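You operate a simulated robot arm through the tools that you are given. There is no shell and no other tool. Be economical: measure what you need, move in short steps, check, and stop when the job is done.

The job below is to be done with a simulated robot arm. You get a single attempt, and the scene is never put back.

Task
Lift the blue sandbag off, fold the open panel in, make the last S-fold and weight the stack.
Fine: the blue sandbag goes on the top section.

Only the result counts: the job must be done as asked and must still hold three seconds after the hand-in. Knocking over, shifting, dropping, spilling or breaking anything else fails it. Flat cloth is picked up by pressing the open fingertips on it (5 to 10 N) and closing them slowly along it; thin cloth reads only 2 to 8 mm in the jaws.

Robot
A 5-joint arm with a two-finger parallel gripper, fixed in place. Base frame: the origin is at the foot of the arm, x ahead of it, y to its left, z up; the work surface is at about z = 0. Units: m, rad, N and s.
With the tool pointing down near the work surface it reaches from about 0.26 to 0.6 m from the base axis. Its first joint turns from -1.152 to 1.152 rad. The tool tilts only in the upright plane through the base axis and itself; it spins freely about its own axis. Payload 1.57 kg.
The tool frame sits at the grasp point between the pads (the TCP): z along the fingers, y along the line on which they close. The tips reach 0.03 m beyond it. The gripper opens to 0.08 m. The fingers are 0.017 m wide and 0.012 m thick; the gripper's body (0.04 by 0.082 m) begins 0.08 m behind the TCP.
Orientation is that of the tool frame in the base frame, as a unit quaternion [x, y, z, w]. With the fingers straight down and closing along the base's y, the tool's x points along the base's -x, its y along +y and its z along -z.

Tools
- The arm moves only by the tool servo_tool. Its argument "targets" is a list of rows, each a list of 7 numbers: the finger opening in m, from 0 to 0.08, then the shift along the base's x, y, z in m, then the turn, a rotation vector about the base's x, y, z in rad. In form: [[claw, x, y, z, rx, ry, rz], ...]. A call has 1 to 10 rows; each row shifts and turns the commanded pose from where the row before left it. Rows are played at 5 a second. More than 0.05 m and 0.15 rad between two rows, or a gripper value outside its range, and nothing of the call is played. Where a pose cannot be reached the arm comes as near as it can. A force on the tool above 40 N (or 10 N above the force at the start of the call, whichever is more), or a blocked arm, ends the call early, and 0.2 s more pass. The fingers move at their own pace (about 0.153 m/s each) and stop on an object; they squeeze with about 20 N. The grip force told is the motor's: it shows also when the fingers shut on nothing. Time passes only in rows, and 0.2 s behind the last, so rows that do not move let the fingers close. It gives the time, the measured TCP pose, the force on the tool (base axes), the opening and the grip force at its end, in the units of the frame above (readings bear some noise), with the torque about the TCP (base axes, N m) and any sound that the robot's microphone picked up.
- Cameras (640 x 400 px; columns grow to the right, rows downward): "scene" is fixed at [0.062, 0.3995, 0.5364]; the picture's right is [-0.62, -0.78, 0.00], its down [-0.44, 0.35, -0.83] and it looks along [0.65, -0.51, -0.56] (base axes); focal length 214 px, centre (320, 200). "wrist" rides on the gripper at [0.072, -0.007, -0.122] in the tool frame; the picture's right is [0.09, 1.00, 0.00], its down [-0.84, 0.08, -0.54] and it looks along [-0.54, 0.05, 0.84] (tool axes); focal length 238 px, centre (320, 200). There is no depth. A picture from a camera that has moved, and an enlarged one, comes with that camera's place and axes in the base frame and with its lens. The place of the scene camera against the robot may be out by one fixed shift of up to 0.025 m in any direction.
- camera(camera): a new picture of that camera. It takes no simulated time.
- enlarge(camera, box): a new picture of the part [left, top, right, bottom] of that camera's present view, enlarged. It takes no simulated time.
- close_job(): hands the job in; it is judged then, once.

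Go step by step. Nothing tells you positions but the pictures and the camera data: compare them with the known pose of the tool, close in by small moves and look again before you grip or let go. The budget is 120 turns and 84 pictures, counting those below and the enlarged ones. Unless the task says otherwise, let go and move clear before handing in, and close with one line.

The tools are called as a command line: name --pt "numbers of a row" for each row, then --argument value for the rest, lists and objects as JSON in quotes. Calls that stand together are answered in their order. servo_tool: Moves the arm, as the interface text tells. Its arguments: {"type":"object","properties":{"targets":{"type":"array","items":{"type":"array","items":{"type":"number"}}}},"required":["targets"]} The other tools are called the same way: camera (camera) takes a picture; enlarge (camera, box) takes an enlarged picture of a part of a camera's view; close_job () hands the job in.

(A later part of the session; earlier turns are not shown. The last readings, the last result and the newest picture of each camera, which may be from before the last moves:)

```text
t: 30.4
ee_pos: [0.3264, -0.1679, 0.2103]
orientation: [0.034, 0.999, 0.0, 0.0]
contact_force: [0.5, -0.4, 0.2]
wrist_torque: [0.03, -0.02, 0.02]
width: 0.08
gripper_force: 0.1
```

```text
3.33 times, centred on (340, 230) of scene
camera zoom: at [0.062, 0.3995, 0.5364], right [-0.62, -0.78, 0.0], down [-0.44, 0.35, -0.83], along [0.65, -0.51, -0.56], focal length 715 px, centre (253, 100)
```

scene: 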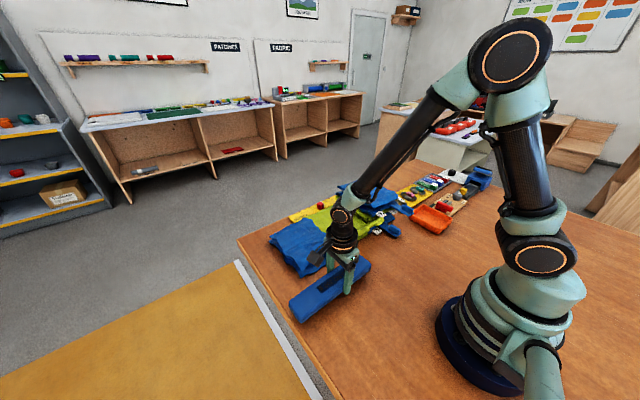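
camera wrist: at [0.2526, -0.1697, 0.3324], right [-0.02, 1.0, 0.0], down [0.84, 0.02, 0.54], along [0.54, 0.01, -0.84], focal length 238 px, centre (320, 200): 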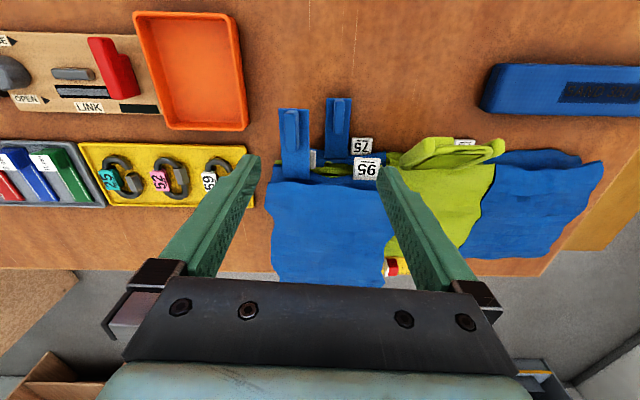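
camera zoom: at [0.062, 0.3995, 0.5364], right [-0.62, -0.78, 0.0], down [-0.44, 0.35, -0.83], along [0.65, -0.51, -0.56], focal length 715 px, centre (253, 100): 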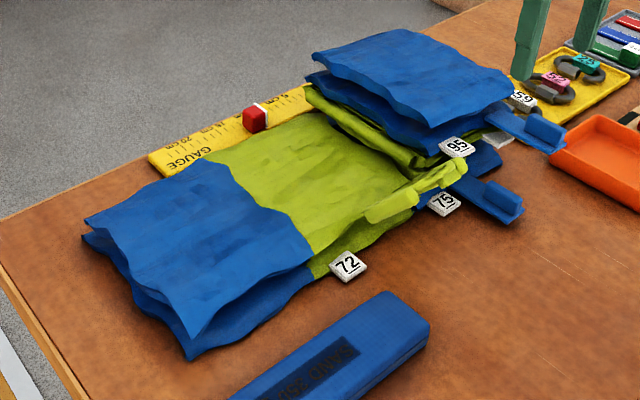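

Triangulating: the green framed flap stands up ~60° from the green section's near edge (hinge x≈0.37, z≈0.04; top rim x≈0.33, z≈0.108, y −0.07…0.012). That's the open panel; it has to be swung in over the green section. I'll move in front of it.

servo_tool --pt "0.06 -0.03 0.01 0 0 0 0.07" --pt "0.06 -0.032 0.02 0 0 0 0" --pt "0.06 0 0.035 0 0 0 0" --pt "0.06 0 0.035 0 0 0 0" --pt "0.06 0 0.037 -0.02 0 0 0" --pt "0.06 0 0 -0.04 0 0 0" --pt "0.06 0 0 -0.035 0 0 0"

camera --camera "wrist"

enlarge --camera "scene" --box '[320, 150, 440, 260]'

```text
t: 32.0
ee_pos: [0.2636, -0.0308, 0.1149]
orientation: [0.0, 1.0, 0.0, 0.0]
contact_force: [-0.2, -0.2, 0.0]
wrist_torque: [-0.02, 0.02, 0.01]
width: 0.0602
gripper_force: 0.0
```

```text
40 pictures are left
camera wrist: at [0.1903, -0.0366, 0.2378], right [-0.09, 1.0, 0.0], down [0.84, 0.08, 0.54], along [0.54, 0.05, -0.84], focal length 238 px, centre (320, 200)
```

wrist: 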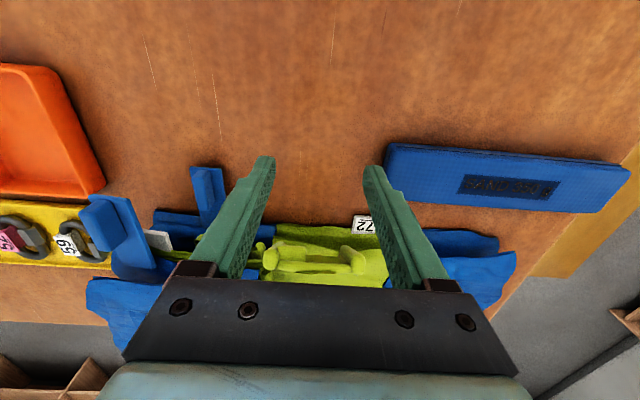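

```text
3.64 times, centred on (380, 205) of scene
camera zoom: at [0.062, 0.3995, 0.5364], right [-0.62, -0.78, 0.0], down [-0.44, 0.35, -0.83], along [0.65, -0.51, -0.56], focal length 780 px, centre (102, 182)
```

zoom: 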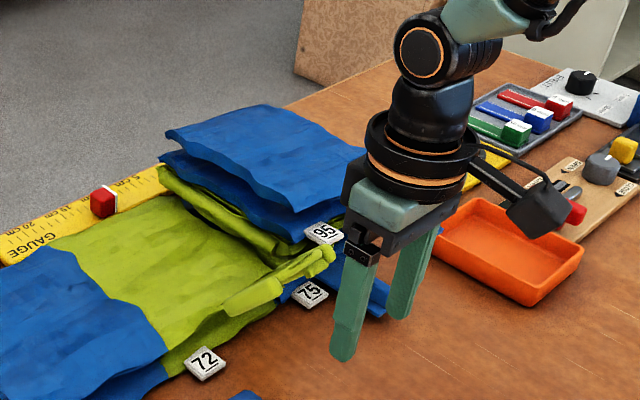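

enlarge --camera "wrist" --box '[230, 200, 420, 290]'

```text
3.37 times, centred on (325, 245) of wrist
camera zoom: at [0.1903, -0.0366, 0.2378], right [-0.09, 1.0, 0.0], down [0.84, 0.08, 0.54], along [0.54, 0.05, -0.84], focal length 803 px, centre (303, 48)
```

zoom: 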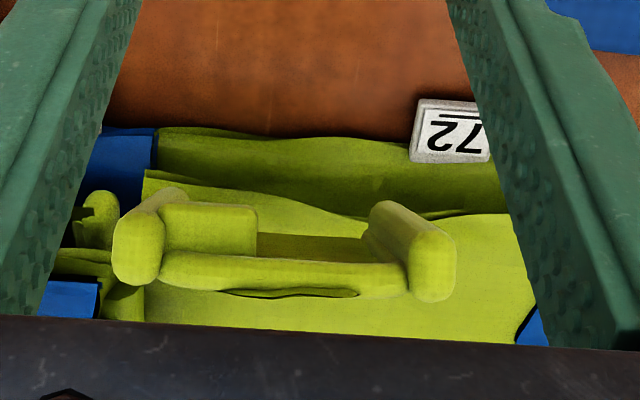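

The flap rim is clearly visible at x≈0.335. I'll push it in (+x) gently, watching the force.

servo_tool --pt "0.05 0.03 -0.001 0 0 0 0" --pt "0.05 0.02 0 0 0 0 0" --pt "0.05 0.01 0 0 0 0 0" --pt "0.05 0.01 0 0 0 0 0" --pt "0.05 0.01 0 0 0 0 0" --pt "0.05 0.01 0 0 0 0 0"

enlarge --camera "wrist" --box '[200, 100, 440, 290]'

enlarge --camera "scene" --box '[280, 170, 420, 280]'

```text
t: 33.4
ee_pos: [0.3538, -0.0327, 0.1148]
orientation: [0.0, 1.0, 0.001, 0.0]
contact_force: [0.4, -0.6, 0.4]
wrist_torque: [0.0, -0.01, -0.03]
width: 0.05
gripper_force: 0.0
```

```text
2.11 times, centred on (320, 195) of wrist
camera zoom: at [0.281, -0.0391, 0.2373], right [-0.09, 1.0, 0.0], down [0.84, 0.08, 0.54], along [0.54, 0.05, -0.84], focal length 502 px, centre (320, 210)
```

zoom: 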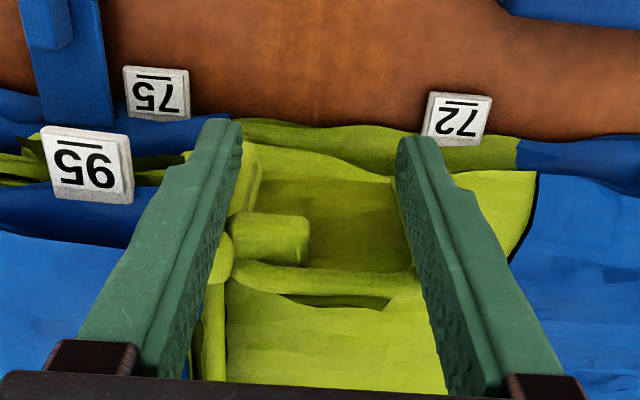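

```text
3.64 times, centred on (350, 225) of scene
camera zoom: at [0.062, 0.3995, 0.5364], right [-0.62, -0.78, 0.0], down [-0.44, 0.35, -0.83], along [0.65, -0.51, -0.56], focal length 780 px, centre (211, 109)
```

zoom: 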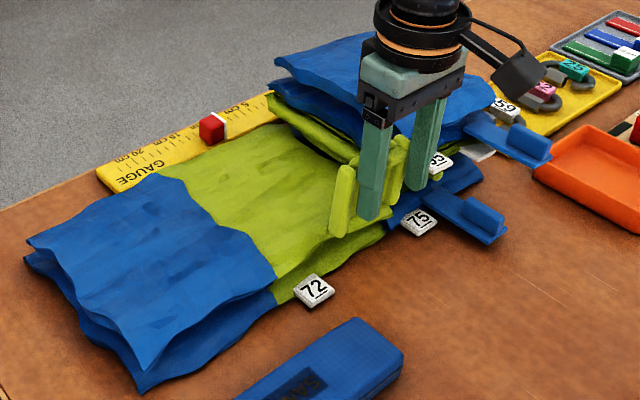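

The panel swings freely and is near vertical. Continue pushing it over.

servo_tool --pt "0.05 0.015 0 0 0 0 0" --pt "0.05 0.015 0 0 0 0 0" --pt "0.05 0.015 0 -0.005 0 0 0" --pt "0.05 0.015 0 -0.01 0 0 0" --pt "0.05 0.01 0 -0.005 0 0 0"

enlarge --camera "scene" --box '[280, 170, 420, 280]'

enlarge --camera "wrist" --box '[200, 50, 440, 240]'

```text
t: 34.6
ee_pos: [0.4245, -0.0341, 0.095]
orientation: [-0.001, 1.0, 0.0, 0.0]
contact_force: [-0.4, -0.2, -0.5]
wrist_torque: [0.02, 0.01, 0.06]
width: 0.0499
gripper_force: 0.0
```

```text
3.64 times, centred on (350, 225) of scene
camera zoom: at [0.062, 0.3995, 0.5364], right [-0.62, -0.78, 0.0], down [-0.44, 0.35, -0.83], along [0.65, -0.51, -0.56], focal length 780 px, centre (211, 109)
```

zoom: 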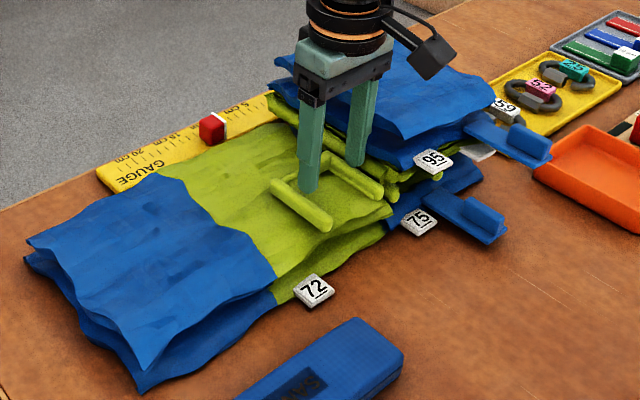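

```text
2.11 times, centred on (320, 145) of wrist
camera zoom: at [0.352, -0.0407, 0.2185], right [-0.09, 1.0, 0.0], down [0.84, 0.08, 0.54], along [0.54, 0.05, -0.84], focal length 502 px, centre (320, 316)
```

zoom: 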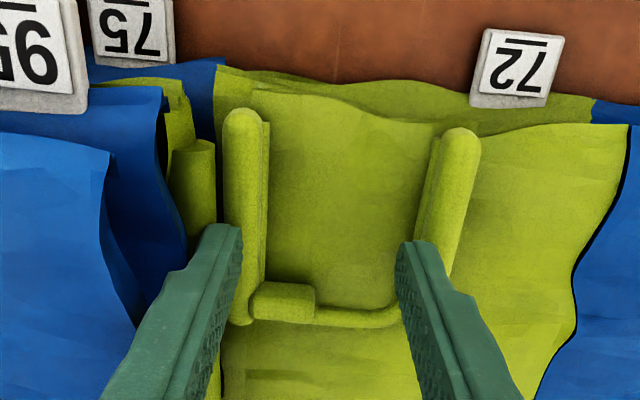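

The panel is folded in over the green section. I'll rise and look at the whole thing.

servo_tool --pt "0.05 0 0 0.03 0 0 0" --pt "0.08 0 0 0.04 0 0 0" --pt "0.08 0 0.02 0.04 0 0 0" --pt "0.08 -0.02 0.02 0.03 0 0 0"

camera --camera "wrist"

enlarge --camera "scene" --box '[260, 170, 420, 290]'

```text
t: 35.6
ee_pos: [0.4037, 0.0078, 0.2361]
orientation: [0.0, 1.0, -0.001, -0.001]
contact_force: [0.0, -0.1, 0.3]
wrist_torque: [-0.02, 0.04, -0.01]
width: 0.08
gripper_force: 0.1
```

```text
33 pictures are left
camera wrist: at [0.3311, 0.0016, 0.3581], right [-0.09, 1.0, 0.0], down [0.84, 0.08, 0.54], along [0.54, 0.05, -0.84], focal length 238 px, centre (320, 200)
```

wrist: 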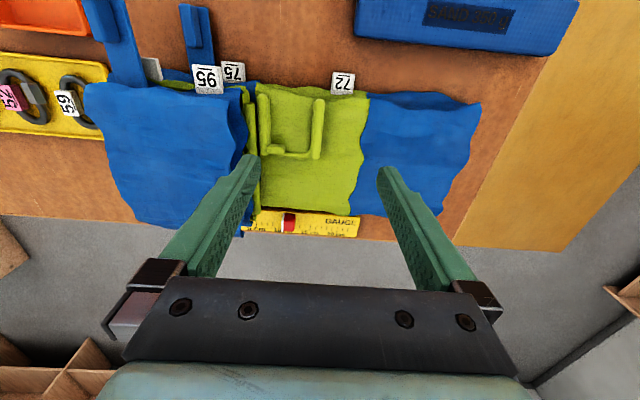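

```text
3.33 times, centred on (340, 230) of scene
camera zoom: at [0.062, 0.3995, 0.5364], right [-0.62, -0.78, 0.0], down [-0.44, 0.35, -0.83], along [0.65, -0.51, -0.56], focal length 715 px, centre (253, 100)
```

zoom: 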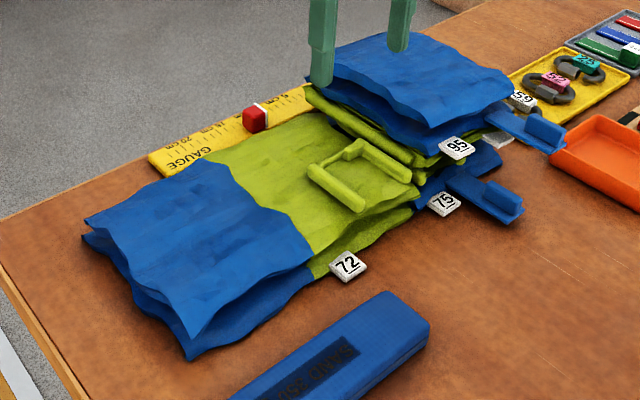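

The panel lies folded in. For the last S-fold I'll pinch the fold line between green and the extended blue section (x≈0.47, y≈0.076), and swing it over the stack so green flips onto it and blue lies back on top. Move above the line.

servo_tool --pt "0.06 0.02 0.02 -0.03 0 0 0" --pt "0.06 0.023 0.024 -0.04 0 0 0" --pt "0.06 0.023 0.024 -0.04 0 0 0" --pt "0.06 0 0 -0.02 0 0 0" --pt "0.06 0 0 -0.02 0 0 0" --pt "0.06 0 0 -0.008 0 0 0" --pt "0.06 0 0 -0.004 0 0 0"

camera --camera "wrist"

```text
refused: row 2 steps farther than a row can; nothing moved
```

```text
31 pictures are left
camera wrist: at [0.3311, 0.0016, 0.3581], right [-0.09, 1.0, 0.0], down [0.84, 0.08, 0.54], along [0.54, 0.05, -0.84], focal length 238 px, centre (320, 200)
```

wrist: 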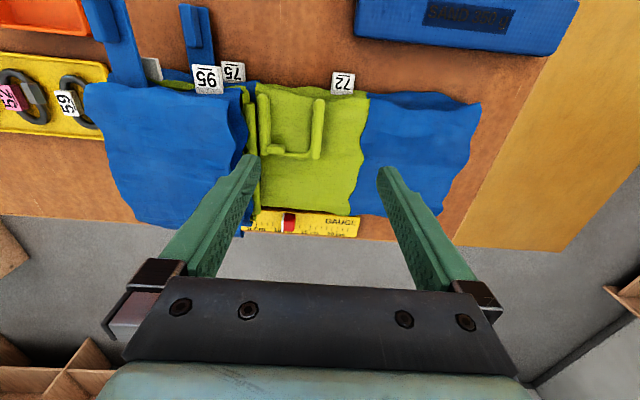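

Step too long; same path in smaller steps.

servo_tool --pt "0.06 0.02 0.02 -0.03 0 0 0" --pt "0.06 0.02 0.02 -0.03 0 0 0" --pt "0.06 0.02 0.02 -0.03 0 0 0" --pt "0.06 0.006 0.008 -0.03 0 0 0" --pt "0.06 0 0 -0.03 0 0 0" --pt "0.06 0 0 -0.01 0 0 0" --pt "0.06 0 0 -0.004 0 0 0"

camera --camera "wrist"

```text
t: 37.2
ee_pos: [0.4698, 0.0757, 0.0721]
orientation: [0.0, 1.0, 0.0, -0.001]
contact_force: [1.0, -0.5, 0.4]
wrist_torque: [0.04, -0.02, 0.03]
width: 0.06
gripper_force: 0.0
```

```text
30 pictures are left
camera wrist: at [0.3966, 0.0698, 0.1945], right [-0.09, 1.0, 0.0], down [0.84, 0.08, 0.54], along [0.54, 0.05, -0.84], focal length 238 px, centre (320, 200)
```

wrist: 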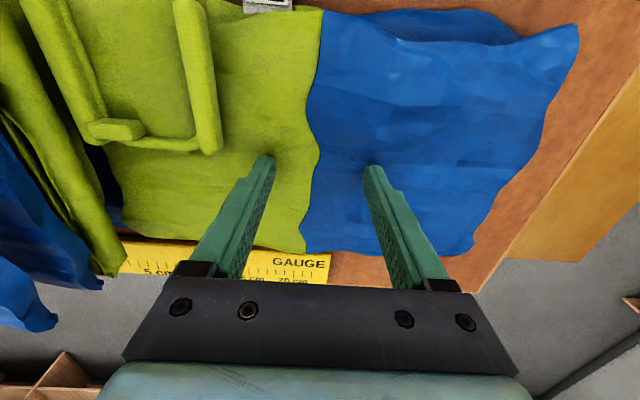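

Fingers straddle the fold line. Press down slowly until 5–10 N.

servo_tool --pt "0.06 0 0 -0.003 0 0 0" --pt "0.06 0 0 -0.003 0 0 0" --pt "0.06 0 0 -0.002 0 0 0" --pt "0.06 0 0 -0.002 0 0 0"

```text
t: 38.2
ee_pos: [0.4715, 0.0752, 0.062]
orientation: [0.0, 1.0, 0.0, 0.0]
contact_force: [-0.2, -0.6, 0.0]
wrist_torque: [0.02, 0.01, 0.01]
width: 0.0599
gripper_force: 0.1
```

servo_tool --pt "0.06 0 0 -0.003 0 0 0" --pt "0.06 0 0 -0.002 0 0 0" --pt "0.06 0 0 -0.002 0 0 0" --pt "0.06 0 0 -0.001 0 0 0"

enlarge --camera "wrist" --box '[220, 100, 420, 225]'

```text
t: 39.2
ee_pos: [0.4703, 0.0752, 0.0552]
orientation: [-0.001, 1.0, 0.0, 0.001]
contact_force: [-1.6, 4.6, 5.9]
wrist_torque: [0.05, 0.02, 0.01]
width: 0.0596
gripper_force: 0.0
```

```text
3.20 times, centred on (320, 162) of wrist
camera zoom: at [0.3977, 0.0687, 0.1778], right [-0.09, 1.0, 0.0], down [0.84, 0.08, 0.54], along [0.54, 0.05, -0.84], focal length 763 px, centre (320, 320)
```

zoom: 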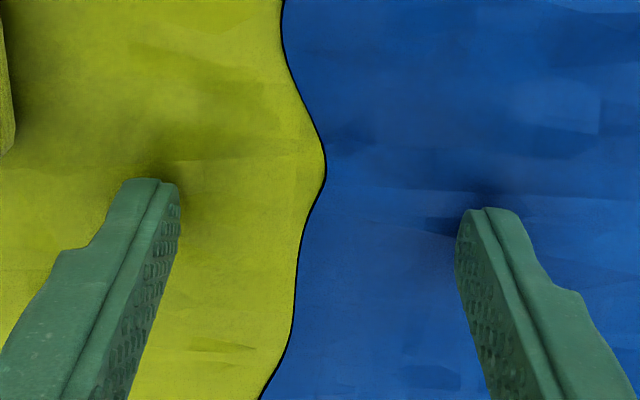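

5.9 N on the cloth. Close slowly along it.

servo_tool --pt "0.052 0 0 0 0 0 0" --pt "0.044 0 0 0 0 0 0" --pt "0.036 0 0 0 0 0 0" --pt "0.028 0 0 0 0 0 0" --pt "0.02 0 0 0 0 0 0" --pt "0.012 0 0 0 0 0 0" --pt "0.005 0 0 0 0 0 0" --pt "0.0 0 0 0 0 0 0" --pt "0.0 0 0 0 0 0 0"

enlarge --camera "wrist" --box '[220, 100, 420, 225]'

```text
t: 41.2
ee_pos: [0.4703, 0.0733, 0.0547]
orientation: [0.0, 1.0, 0.0, 0.0]
contact_force: [0.5, 1.1, 3.6]
wrist_torque: [0.05, -0.03, -0.01]
width: 0.0
gripper_force: 19.8
```

```text
3.20 times, centred on (320, 162) of wrist
camera zoom: at [0.3974, 0.0681, 0.1773], right [-0.09, 1.0, 0.0], down [0.84, 0.08, 0.54], along [0.54, 0.05, -0.84], focal length 763 px, centre (320, 320)
```

zoom: 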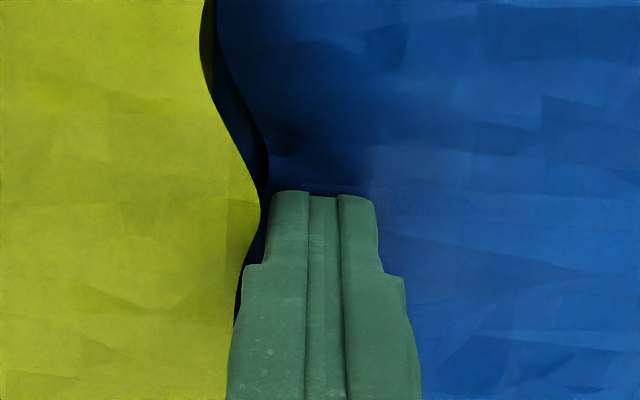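

Nothing was caught at the seam (the sections are distinct there). I'll try the flat-cloth pick near the blue section's free edge, at y≈0.18.

servo_tool --pt "0.0 0 0 0.03 0 0 0" --pt "0.05 0 0.03 0.01 0 0 0" --pt "0.05 0 0.04 0 0 0 0" --pt "0.05 0 0.037 -0.015 0 0 0"

camera --camera "wrist"

enlarge --camera "scene" --box '[260, 170, 420, 290]'

```text
t: 42.2
ee_pos: [0.4718, 0.1807, 0.0777]
orientation: [0.0, 1.0, 0.001, 0.001]
contact_force: [0.9, 0.6, -0.6]
wrist_torque: [0.01, 0.0, 0.02]
width: 0.0501
gripper_force: 0.1
```

```text
27 pictures are left
camera wrist: at [0.3987, 0.1742, 0.1996], right [-0.09, 1.0, 0.0], down [0.84, 0.08, 0.54], along [0.54, 0.05, -0.84], focal length 238 px, centre (320, 200)
```

wrist: 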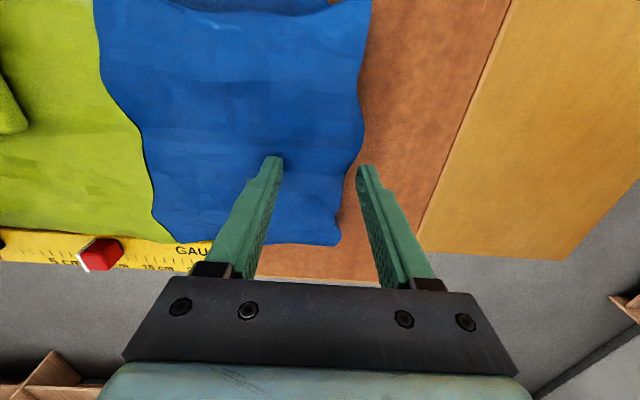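

```text
3.33 times, centred on (340, 230) of scene
camera zoom: at [0.062, 0.3995, 0.5364], right [-0.62, -0.78, 0.0], down [-0.44, 0.35, -0.83], along [0.65, -0.51, -0.56], focal length 715 px, centre (253, 100)
```

zoom: 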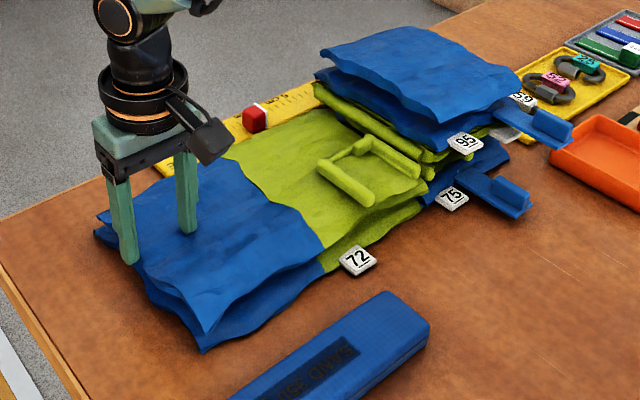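

The strip moved only slightly. Blue's free edge is at y≈0.195; I'll press with both fingertips just inside that edge (y≈0.165) and close.

servo_tool --pt "0.045 0 -0.016 -0.01 0 0 0" --pt "0.045 0 0 -0.005 0 0 0" --pt "0.045 0 0 -0.003 0 0 0" --pt "0.045 0 0 -0.002 0 0 0" --pt "0.045 0 0 -0.002 0 0 0"

```text
t: 43.4
ee_pos: [0.4711, 0.1666, 0.0553]
orientation: [0.0, 1.0, 0.0, 0.0]
contact_force: [0.9, -0.3, 0.3]
wrist_torque: [-0.02, 0.0, 0.0]
width: 0.0452
gripper_force: 0.4
```

servo_tool --pt "0.045 0 0 -0.002 0 0 0" --pt "0.045 0 0 -0.002 0 0 0" --pt "0.045 0 0 -0.001 0 0 0" --pt "0.045 0 0 0 0 0 0"

```text
t: 44.4
ee_pos: [0.4702, 0.1662, 0.0533]
orientation: [0.0, 1.0, 0.0, 0.0]
contact_force: [-4.9, 0.0, 10.5]
wrist_torque: [-0.22, 0.1, -0.14]
width: 0.0449
gripper_force: 0.1
```

10 N. Close slowly.

servo_tool --pt "0.04 0 0 0 0 0 0" --pt "0.034 0 0 0 0 0 0" --pt "0.028 0 0 0 0 0 0" --pt "0.022 0 0 0 0 0 0" --pt "0.016 0 0 0 0 0 0" --pt "0.01 0 0 0 0 0 0" --pt "0.004 0 0 0 0 0 0" --pt "0.0 0 0 0 0 0 0" --pt "0.0 0 0 0 0 0 0"

enlarge --camera "wrist" --box '[160, 50, 480, 250]'

```text
t: 45.9
ee_pos: [0.471, 0.1672, 0.0547]
orientation: [-0.001, 1.0, 0.001, 0.001]
contact_force: [0.4, -0.3, 2.2]
wrist_torque: [-0.03, 0.02, -0.02]
width: 0.0058
gripper_force: 1.3
stopped in row 7: the force on the tool passed its limit at 67 N (the readings are from after the stop); the commanded pose is now the measured one
```

```text
2.00 times, centred on (320, 150) of wrist
camera zoom: at [0.3979, 0.1603, 0.1777], right [-0.09, 1.0, 0.0], down [0.84, 0.08, 0.54], along [0.54, 0.05, -0.84], focal length 477 px, centre (320, 300)
```

zoom: 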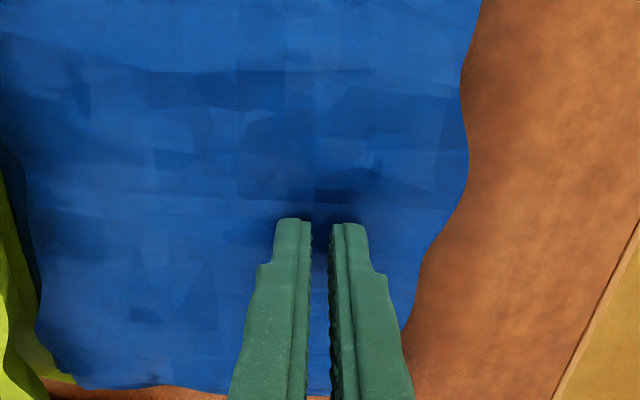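

Opening reads 5.8 mm. Finish closing and lift a little to see whether cloth comes along.

servo_tool --pt "0.003 0 0 0 0 0 0" --pt "0.0 0 0 0 0 0 0" --pt "0.0 0 0 0 0 0 0" --pt "0.0 0 0 0.005 0 0 0" --pt "0.0 0 0 0.01 0 0 0" --pt "0.0 0 0 0.01 0 0 0"

enlarge --camera "scene" --box '[260, 170, 420, 290]'

```text
t: 47.3
ee_pos: [0.4709, 0.1677, 0.0797]
orientation: [-0.001, 1.0, 0.0, 0.001]
contact_force: [-0.5, 0.0, 0.1]
wrist_torque: [-0.01, 0.02, 0.0]
width: 0.0
gripper_force: 20.2
```

```text
3.33 times, centred on (340, 230) of scene
camera zoom: at [0.062, 0.3995, 0.5364], right [-0.62, -0.78, 0.0], down [-0.44, 0.35, -0.83], along [0.65, -0.51, -0.56], focal length 715 px, centre (253, 100)
```

zoom: 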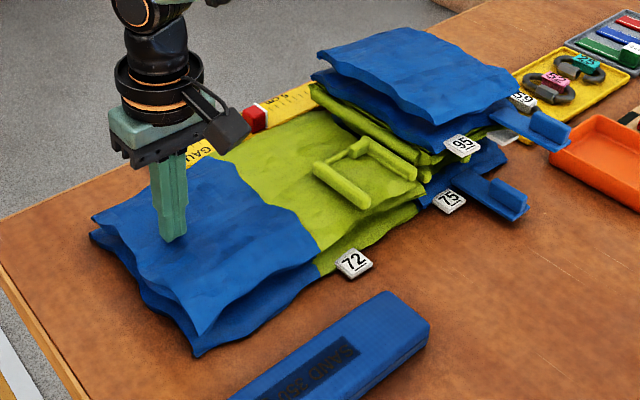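

Neither pinch holds; the sections behave as stiff hinged leaves, so the tabs are probably the intended grips. I'll look at the stack from its −y side before choosing.

servo_tool --pt "0.0 0 0 0.04 0 0 0" --pt "0.0 0 0 0.045 0 0 0" --pt "0.0 0 0 0.045 0 0 0" --pt "0.0 0 -0.045 0 0 0 0.15" --pt "0.0 0 -0.045 0 0 0 0.15" --pt "0.0 0 -0.045 0 0 0 0.15" --pt "0.0 0 -0.045 0 0 0 0.15" --pt "0.0 0 -0.045 0 0 0 0.15" --pt "0.0 0 -0.045 0 0 0 0.15" --pt "0.0 0 -0.045 0 0 0 0.15"

servo_tool --pt "0.08 -0.01 -0.045 0 0 0 0.14" --pt "0.08 -0.01 -0.045 0 0 0 0.14" --pt "0.08 -0.01 -0.045 0 0 0 0.14" --pt "0.08 -0.01 -0.045 0 0 0 0.1" --pt "0.08 -0.01 -0.02 -0.02 0 0 0"

camera --camera "wrist"

```text
t: 49.5
ee_pos: [0.4715, -0.1461, 0.2093]
orientation: [-0.501, 0.865, 0.0, 0.001]
contact_force: [-0.8, -0.5, -0.3]
wrist_torque: [0.03, -0.02, 0.02]
width: 0.0001
gripper_force: 19.9
```

```text
t: 50.7
ee_pos: [0.417, -0.346, 0.1914]
orientation: [0.708, -0.706, 0.0, -0.001]
contact_force: [0.3, -0.4, -1.0]
wrist_torque: [0.03, -0.02, 0.01]
width: 0.0796
gripper_force: 0.1
```

```text
23 pictures are left
camera wrist: at [0.4237, -0.4181, 0.3134], right [-1.0, -0.09, 0.0], down [-0.08, 0.84, 0.54], along [-0.05, 0.54, -0.84], focal length 238 px, centre (320, 200)
```

wrist: 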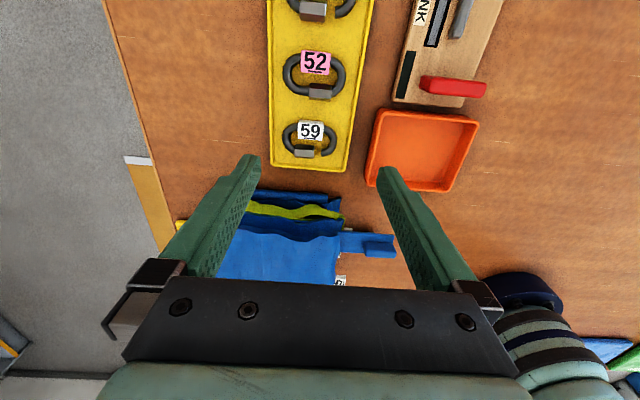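

enlarge --camera "wrist" --box '[210, 180, 400, 290]'

```text
3.37 times, centred on (305, 235) of wrist
camera zoom: at [0.4237, -0.4181, 0.3134], right [-1.0, -0.09, 0.0], down [-0.08, 0.84, 0.54], along [-0.05, 0.54, -0.84], focal length 803 px, centre (370, 82)
```

zoom: 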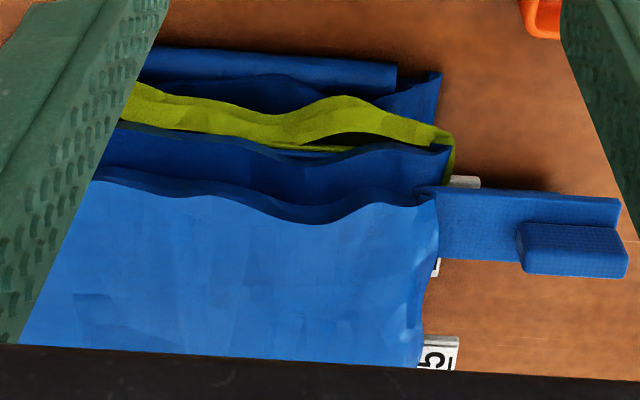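

The blue tab with a grip block on the top leaf is at about (0.33, −0.20, 0.08). I'll align over it to probe gently how the top leaf moves.

servo_tool --pt "0.06 -0.008 0.014 0 0 0 -0.15" --pt "0.06 -0.008 0.014 0 0 0 -0.15" --pt "0.06 -0.008 0.014 0 0 0 -0.15" --pt "0.06 -0.008 0.014 0 0 0 -0.15" --pt "0.06 -0.008 0.014 0 0 0 -0.15" --pt "0.06 -0.008 0.014 0 0 0 -0.15" --pt "0.06 -0.008 0.014 0 0 0 -0.15" --pt "0.06 -0.008 0.014 0 0 0 -0.15" --pt "0.06 -0.008 0.014 0 0 0 -0.15" --pt "0.06 -0.008 0.016 0 0 0 -0.15"

servo_tool --pt "0.05 0 0 -0.02 0 0 -0.07" --pt "0.05 0 0 -0.02 0 0 0"

camera --camera "wrist"

```text
t: 52.9
ee_pos: [0.3419, -0.2035, 0.1892]
orientation: [-0.035, 0.999, 0.0, 0.001]
contact_force: [0.0, 0.0, 0.0]
wrist_torque: [0.0, -0.03, -0.02]
width: 0.0598
gripper_force: 0.0
```

```text
t: 53.5
ee_pos: [0.3391, -0.2057, 0.1519]
orientation: [0.0, 1.0, 0.0, 0.001]
contact_force: [-0.7, 0.8, -0.1]
wrist_torque: [0.01, 0.02, 0.0]
width: 0.05
gripper_force: 0.1
```

```text
21 pictures are left
camera wrist: at [0.2665, -0.2117, 0.2744], right [-0.09, 1.0, 0.0], down [0.84, 0.08, 0.54], along [0.54, 0.05, -0.84], focal length 238 px, centre (320, 200)
```

wrist: 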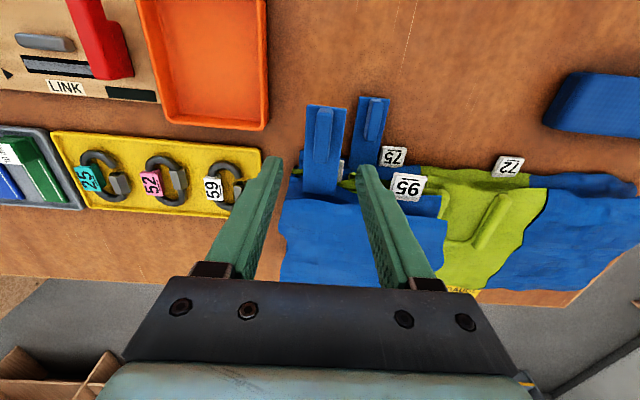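

Block centre ≈ (0.328, −0.205), about 17 mm wide. Lower with fingers on either side of it.

servo_tool --pt "0.04 -0.011 0.001 -0.02 0 0 0" --pt "0.04 0 0 -0.015 0 0 0" --pt "0.04 0 0 -0.006 0 0 0" --pt "0.04 0 0 -0.004 0 0 0"

enlarge --camera "wrist" --box '[220, 80, 420, 205]'

```text
t: 54.5
ee_pos: [0.3287, -0.2031, 0.1054]
orientation: [0.0, 1.0, -0.001, 0.001]
contact_force: [0.0, 0.4, -0.3]
wrist_torque: [0.02, 0.01, -0.02]
width: 0.04
gripper_force: 0.1
```

```text
3.20 times, centred on (320, 142) of wrist
camera zoom: at [0.2557, -0.2094, 0.2281], right [-0.09, 1.0, 0.0], down [0.84, 0.08, 0.54], along [0.54, 0.05, -0.84], focal length 763 px, centre (320, 384)
```

zoom: 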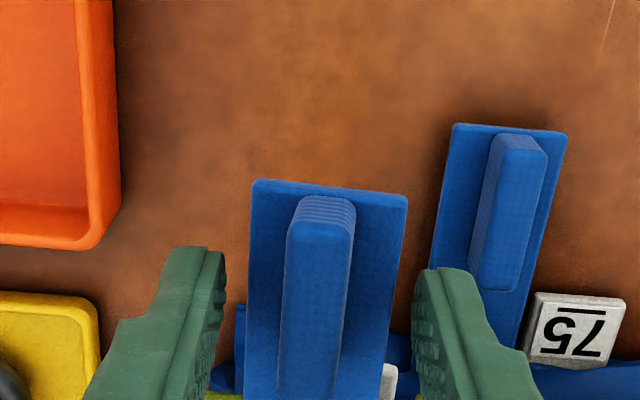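

servo_tool --pt "0.035 0 0 0 0 0 0" --pt "0.025 0 0 0 0 0 0" --pt "0.015 0 0 0 0 0 0" --pt "0.005 0 0 0 0 0 0" --pt "0.0 0 0 0 0 0 0"

```text
t: 55.7
ee_pos: [0.329, -0.2034, 0.1056]
orientation: [-0.001, 1.0, 0.0, 0.0]
contact_force: [0.5, 0.1, -0.5]
wrist_torque: [0.03, -0.06, 0.23]
width: 0.031
gripper_force: 20.1
```

The tab is gripped (0.031). Lift it gently 3 cm and see how the leaf moves.

servo_tool --pt "0.0 0 0 0.004 0 0 0" --pt "0.0 0 0 0.006 0 0 0" --pt "0.0 0 0 0.01 0 0 0" --pt "0.0 0 0 0.01 0 0 0" --pt "0.0 0 0 0 0 0 0"

enlarge --camera "scene" --box '[290, 150, 430, 260]'

```text
t: 56.9
ee_pos: [0.3291, -0.2068, 0.1338]
orientation: [-0.001, 1.0, -0.001, 0.001]
contact_force: [-0.9, -0.9, 0.8]
wrist_torque: [-0.06, 0.04, -0.03]
width: 0.0314
gripper_force: 20.3
```

```text
3.64 times, centred on (360, 205) of scene
camera zoom: at [0.062, 0.3995, 0.5364], right [-0.62, -0.78, 0.0], down [-0.44, 0.35, -0.83], along [0.65, -0.51, -0.56], focal length 780 px, centre (174, 182)
```

zoom: 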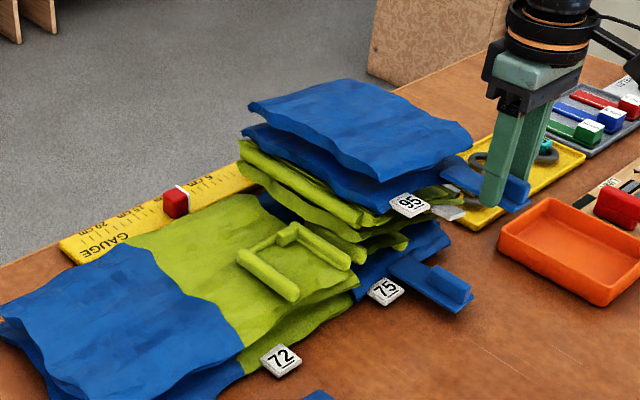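

The top blue and the green below lift together with almost no force. I'll raise a bit more to see where it is hinged.

servo_tool --pt "0.0 0 0 0.01 0 0 0" --pt "0.0 0 0 0.015 0 0 0" --pt "0.0 0 0 0.015 0 0 0" --pt "0.0 0 0 0 0 0 0"

enlarge --camera "scene" --box '[290, 140, 430, 260]'

camera --camera "wrist"

```text
t: 57.9
ee_pos: [0.3297, -0.2057, 0.1764]
orientation: [-0.001, 1.0, 0.0, 0.0]
contact_force: [0.6, -0.2, -0.7]
wrist_torque: [-0.05, -0.07, -0.12]
width: 0.0313
gripper_force: 19.5
```

```text
3.33 times, centred on (360, 200) of scene
camera zoom: at [0.062, 0.3995, 0.5364], right [-0.62, -0.78, 0.0], down [-0.44, 0.35, -0.83], along [0.65, -0.51, -0.56], focal length 715 px, centre (187, 200)
```

zoom: 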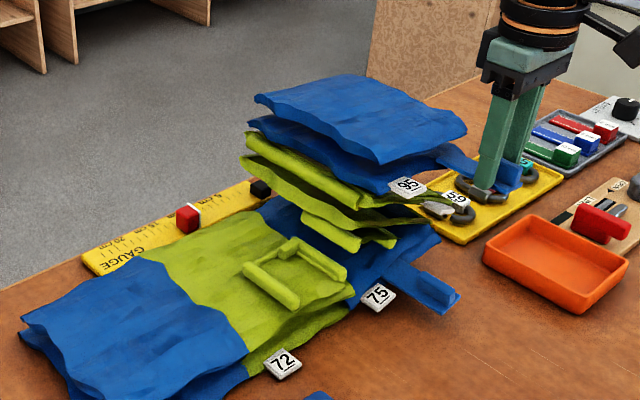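

```text
17 pictures are left
camera wrist: at [0.2564, -0.211, 0.2982], right [-0.09, 1.0, 0.0], down [0.84, 0.08, 0.54], along [0.54, 0.05, -0.84], focal length 238 px, centre (320, 200)
```

wrist: 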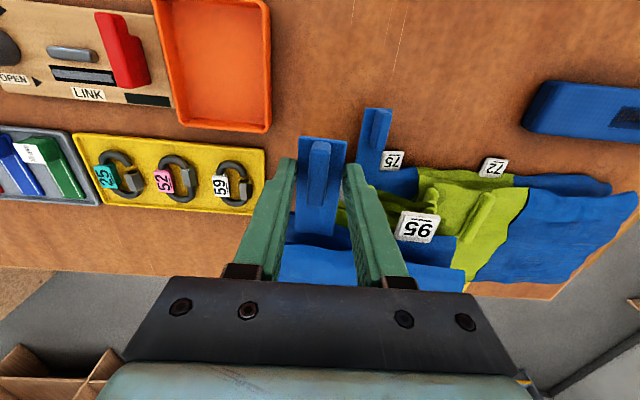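

I'll zoom on the links between the lifted pack and the base.

enlarge --camera "scene" --box '[340, 175, 405, 240]'

enlarge --camera "wrist" --box '[270, 140, 500, 290]'

```text
6.15 times, centred on (372, 208) of scene
camera zoom: at [0.062, 0.3995, 0.5364], right [-0.62, -0.78, 0.0], down [-0.44, 0.35, -0.83], along [0.65, -0.51, -0.56], focal length 1320 px, centre (-3, 154)
```

zoom: 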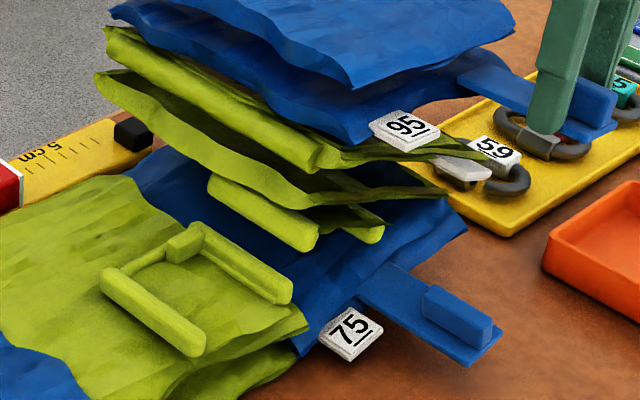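

```text
2.67 times, centred on (385, 215) of wrist
camera zoom: at [0.2564, -0.211, 0.2982], right [-0.09, 1.0, 0.0], down [0.84, 0.08, 0.54], along [0.54, 0.05, -0.84], focal length 636 px, centre (147, 160)
```

zoom: 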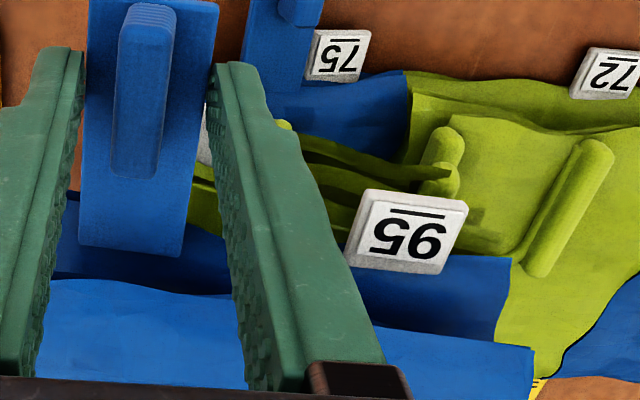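

Now it is clear: the green leaf in the pack has its own panel folded in already, upright blue leaves carry tabs (95, 75), and the weighted blue end is the base. So the last S-fold is: take the 75 tab, carry that leaf with the pack over onto the blue base, green flipping in between. First I set this pack back down exactly.

servo_tool --pt "0.0 0 0.001 -0.015 0 0 0" --pt "0.0 0 0 -0.015 0 0 0" --pt "0.0 0 0.001 -0.015 0 0 0" --pt "0.0 0 0 -0.012 0 0 0" --pt "0.0 0 0 -0.008 0 0 0" --pt "0.0 0 0 -0.004 0 0 0" --pt "0.0 0 0 0 0 0 0"

servo_tool --pt "0.035 0 0 0 0 0 0" --pt "0.042 0 0 0 0 0 0" --pt "0.045 0 0 0.03 0 0 0" --pt "0.045 0 0 0.04 0 0 0" --pt "0.045 0 0 0.04 0 0 0"

enlarge --camera "scene" --box '[260, 150, 430, 290]'

```text
t: 59.5
ee_pos: [0.3315, -0.2021, 0.105]
orientation: [-0.001, 1.0, 0.0, 0.0]
contact_force: [-0.7, 2.1, 3.1]
wrist_torque: [0.26, 0.0, 0.2]
width: 0.0311
gripper_force: 20.2
```

```text
t: 60.7
ee_pos: [0.3301, -0.2025, 0.2179]
orientation: [0.0, 1.0, 0.0, 0.0]
contact_force: [1.1, -0.1, 0.0]
wrist_torque: [0.0, -0.01, 0.01]
width: 0.045
gripper_force: 0.2
```

```text
2.86 times, centred on (345, 220) of scene
camera zoom: at [0.062, 0.3995, 0.5364], right [-0.62, -0.78, 0.0], down [-0.44, 0.35, -0.83], along [0.65, -0.51, -0.56], focal length 613 px, centre (249, 143)
```

zoom: 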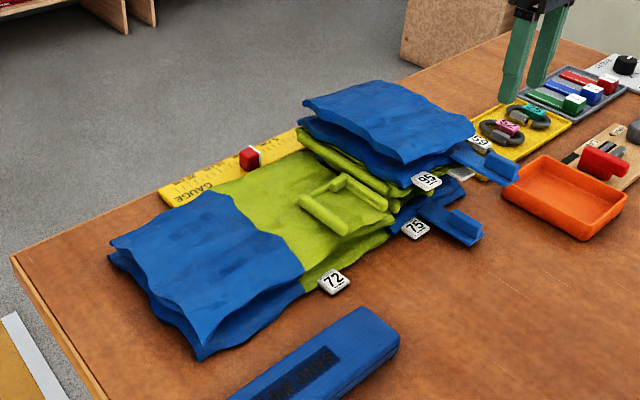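

Pack is back in place. I'll shift the parked sandbag a little toward the robot to leave room for the tab's path.

servo_tool --pt "0.07 -0.004 0.0343 0 0 0 -0.15" --pt "0.07 -0.004 0.0343 0 0 0 -0.15" --pt "0.07 -0.004 0.0343 0 0 0 -0.15" --pt "0.07 -0.004 0.0343 0 0 0 -0.15" --pt "0.07 -0.004 0.0343 0 0 0 -0.15" --pt "0.07 -0.004 0.0343 0 0 0 -0.15" --pt "0.07 -0.004 0.0343 0 0 0 -0.15" --pt "0.07 -0.004 0.0343 0 0 0 -0.15" --pt "0.07 -0.004 0.0343 0 0 0 -0.15" --pt "0.07 -0.003 0.0343 0 0 0 -0.15"

servo_tool --pt "0.075 0 0 -0.04 0 0 -0.07" --pt "0.075 0 0 -0.04 0 0 0" --pt "0.075 0 0 -0.04 0 0 0" --pt "0.075 0 0 -0.02 0 0 0"

camera --camera "wrist"

```text
t: 62.9
ee_pos: [0.2896, 0.1419, 0.2143]
orientation: [0.681, 0.732, -0.001, 0.0]
contact_force: [-0.1, 0.7, -0.9]
wrist_torque: [0.0, 0.01, 0.03]
width: 0.0699
gripper_force: 0.1
```

```text
t: 63.9
ee_pos: [0.2926, 0.14, 0.0742]
orientation: [0.707, 0.708, -0.001, 0.0]
contact_force: [-1.2, -0.4, 0.1]
wrist_torque: [-0.02, -0.05, 0.01]
width: 0.0749
gripper_force: 0.1
```

```text
13 pictures are left
camera wrist: at [0.2852, 0.212, 0.1978], right [1.0, 0.09, 0.0], down [0.08, -0.84, 0.54], along [0.05, -0.54, -0.84], focal length 238 px, centre (320, 200)
```

wrist: 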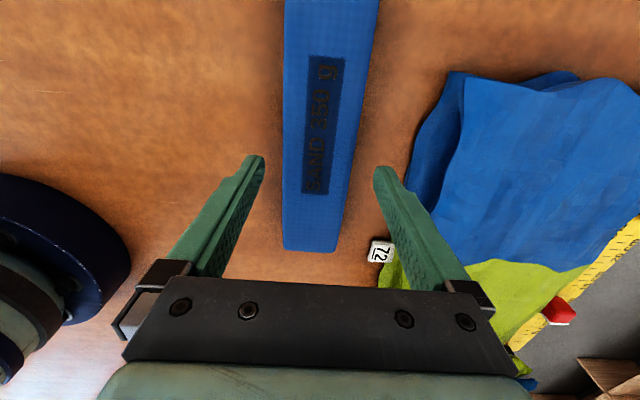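

Aligned with the bag. Grip, lift slightly, shift −x by 4.5 cm, set down.

servo_tool --pt "0.075 0 0 -0.025 0 0 0" --pt "0.075 0 0 -0.012 0 0 0" --pt "0.06 0 0 -0.003 0 0 0" --pt "0.04 0 0 0 0 0 0" --pt "0.0 0 0 0 0 0 0" --pt "0.0 0 0 0 0 0 0" --pt "0.0 0 0 0.006 0 0 0" --pt "0.0 0 0 0.01 0 0 0" --pt "0.0 -0.015 0 0 0 0 0" --pt "0.0 -0.015 0 0 0 0 0"

servo_tool --pt "0.0 -0.015 0 0 0 0 0" --pt "0.0 0 0 -0.007 0 0 0" --pt "0.0 0 0 -0.004 0 0 0" --pt "0.0 0 0 -0.003 0 0 0" --pt "0.0 0 0 -0.0015 0 0 0" --pt "0.0 0 0 0 0 0 0"

```text
t: 66.1
ee_pos: [0.2597, 0.1411, 0.0532]
orientation: [0.706, 0.708, 0.0, 0.001]
contact_force: [-0.5, 0.4, -2.6]
wrist_torque: [-0.03, 0.03, 0.02]
width: 0.0518
gripper_force: 20.0
```

```text
t: 67.5
ee_pos: [0.2451, 0.1405, 0.0356]
orientation: [0.705, 0.709, 0.0, -0.001]
contact_force: [-5.3, 0.3, 12.2]
wrist_torque: [0.05, -0.07, 0.19]
width: 0.0516
gripper_force: 19.7
```

Bag re-parked at x≈0.245. Release, rise, and go over to the 75 tab.

servo_tool --pt "0.054 0 0 0.001 0 0 0" --pt "0.065 0 0 0 0 0 0" --pt "0.065 0 0 0.03 0 0 0" --pt "0.065 0 0 0.045 0 0 0" --pt "0.065 0 0 0.045 0 0 0" --pt "0.065 0 0 0.045 0 0 0"

servo_tool --pt "0.05 0.0085 -0.029 0 0 0 0.15" --pt "0.05 0.0085 -0.029 0 0 0 0.15" --pt "0.05 0.0085 -0.029 0 0 0 0.15" --pt "0.05 0.0085 -0.029 0 0 0 0.15" --pt "0.05 0.0085 -0.029 0 0 0 0.15" --pt "0.05 0.0085 -0.029 0 0 0 0.15" --pt "0.05 0.0085 -0.029 0 0 0 0.15" --pt "0.05 0.0085 -0.029 0 0 0 0.15" --pt "0.05 0.0085 -0.029 -0.02 0 0 0.15" --pt "0.05 0.0085 -0.029 -0.02 0 0 0.15"

servo_tool --pt "0.045 0 0 -0.02 0 0 0.07" --pt "0.045 0 0 -0.02 0 0 0"

camera --camera "wrist"

```text
t: 68.9
ee_pos: [0.2508, 0.1394, 0.2037]
orientation: [0.706, 0.708, 0.001, 0.0]
contact_force: [-1.0, -0.3, -0.8]
wrist_torque: [-0.02, -0.01, -0.02]
width: 0.0649
gripper_force: 0.2
```

```text
t: 71.1
ee_pos: [0.3311, -0.1498, 0.1624]
orientation: [0.034, 0.999, 0.0, 0.001]
contact_force: [0.5, 0.2, 1.0]
wrist_torque: [0.0, 0.01, -0.03]
width: 0.0498
gripper_force: 0.0
```

```text
t: 71.7
ee_pos: [0.3315, -0.1513, 0.1225]
orientation: [-0.001, 1.0, 0.0, 0.001]
contact_force: [-0.6, 0.3, 0.2]
wrist_torque: [0.0, -0.02, -0.01]
width: 0.0449
gripper_force: 0.1
```

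```text
12 pictures are left
camera wrist: at [0.2585, -0.1576, 0.2447], right [-0.09, 1.0, 0.0], down [0.84, 0.08, 0.54], along [0.54, 0.05, -0.84], focal length 238 px, centre (320, 200)
```

wrist: 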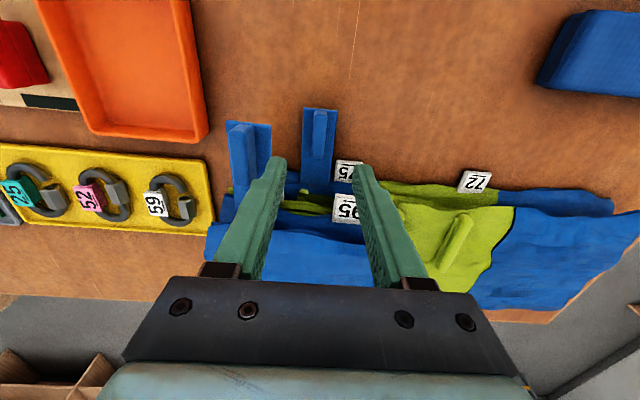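

Tab 75 centred at (0.328, −0.152). Descend around it with a narrow opening (clear of the 95 tab).

servo_tool --pt "0.039 -0.003 0.0 0 0 0 0" --pt "0.039 0 0 -0.03 0 0 0" --pt "0.039 0 0 -0.025 0 0 0" --pt "0.039 0 0 -0.015 0 0 0" --pt "0.039 0 0 -0.006 0 0 0" --pt "0.039 0 0 -0.004 0 0 0"

enlarge --camera "wrist" --box '[220, 80, 420, 205]'

```text
t: 73.1
ee_pos: [0.3276, -0.149, 0.0434]
orientation: [-0.001, 1.0, 0.0, 0.0]
contact_force: [0.2, 0.6, 0.5]
wrist_torque: [-0.03, 0.03, -0.01]
width: 0.0389
gripper_force: 0.1
```

```text
3.20 times, centred on (320, 142) of wrist
camera zoom: at [0.2543, -0.1561, 0.1662], right [-0.09, 1.0, 0.0], down [0.84, 0.08, 0.54], along [0.54, 0.05, -0.84], focal length 763 px, centre (320, 384)
```

zoom: 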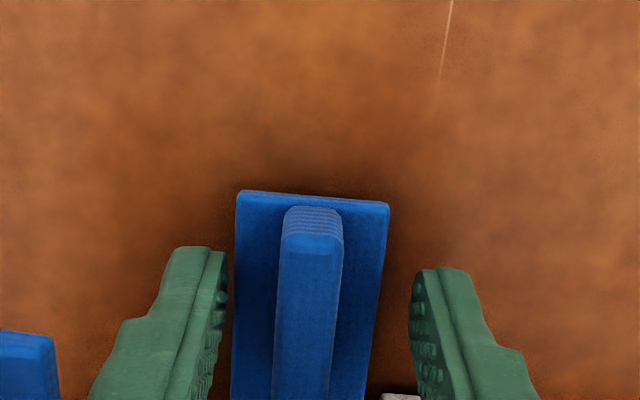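

Good placement. Close on the tab.

servo_tool --pt "0.035 0 -0.001 0 0 0 0" --pt "0.03 0 0 0 0 0 0" --pt "0.02 0 0 0 0 0 0" --pt "0.0 0 0 0 0 0 0" --pt "0.0 0 0 0 0 0 0"

```text
t: 74.3
ee_pos: [0.3267, -0.1513, 0.0425]
orientation: [-0.001, 1.0, 0.0, 0.001]
contact_force: [0.2, 0.3, 0.8]
wrist_torque: [0.05, 0.03, 0.0]
width: 0.0315
gripper_force: 19.9
```

Gripped. Lift 4 cm and check that the pack rides along.

servo_tool --pt "0.0 0 0 0.005 0 0 0" --pt "0.0 0 0.001 0.01 0 0 0" --pt "0.0 0 0.002 0.01 0 0 0" --pt "0.0 0 0.002 0.015 0 0 0" --pt "0.0 0 0 0 0 0 0"

enlarge --camera "scene" --box '[260, 150, 430, 290]'

```text
t: 75.5
ee_pos: [0.3272, -0.1456, 0.0844]
orientation: [-0.001, 1.0, 0.001, 0.0]
contact_force: [0.9, 0.0, -0.1]
wrist_torque: [-0.04, 0.09, -0.05]
width: 0.0315
gripper_force: 20.0
```

```text
2.86 times, centred on (345, 220) of scene
camera zoom: at [0.062, 0.3995, 0.5364], right [-0.62, -0.78, 0.0], down [-0.44, 0.35, -0.83], along [0.65, -0.51, -0.56], focal length 613 px, centre (249, 143)
```

zoom: 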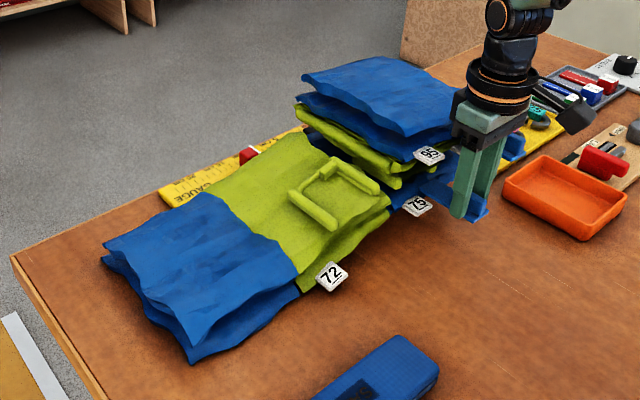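

Works as expected: the green leaf swings up about the blue/green seam and the pack rides along. Continue on the arc (radius ≈0.15) to the top.

servo_tool --pt "0.0 0 0.0062 0.015 0 0 0" --pt "0.0 0 0.0062 0.015 0 0 0" --pt "0.0 0 0.0109 0.0151 0 0 0" --pt "0.0 0 0.0109 0.0151 0 0 0" --pt "0.0 0 0.0144 0.012 0 0 0" --pt "0.0 0 0.0144 0.012 0 0 0" --pt "0.0 0 0.0169 0.008 0 0 0" --pt "0.0 0 0.0169 0.008 0 0 0" --pt "0.0 0 0.0183 0.0037 0 0 0" --pt "0.0 0 0.0183 0.0037 0 0 0"

enlarge --camera "scene" --box '[250, 120, 430, 290]'

```text
t: 77.7
ee_pos: [0.3275, -0.0116, 0.1877]
orientation: [-0.001, 1.0, -0.001, 0.001]
contact_force: [-0.3, -0.2, -0.6]
wrist_torque: [0.0, 0.05, -0.04]
width: 0.0314
gripper_force: 19.4
```

```text
2.35 times, centred on (340, 205) of scene
camera zoom: at [0.062, 0.3995, 0.5364], right [-0.62, -0.78, 0.0], down [-0.44, 0.35, -0.83], along [0.65, -0.51, -0.56], focal length 505 px, centre (273, 188)
```

zoom: 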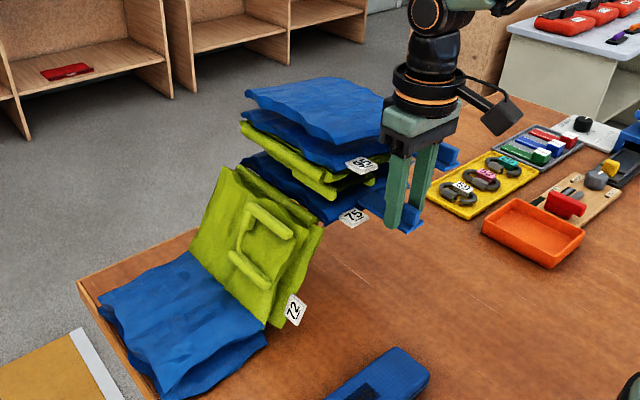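

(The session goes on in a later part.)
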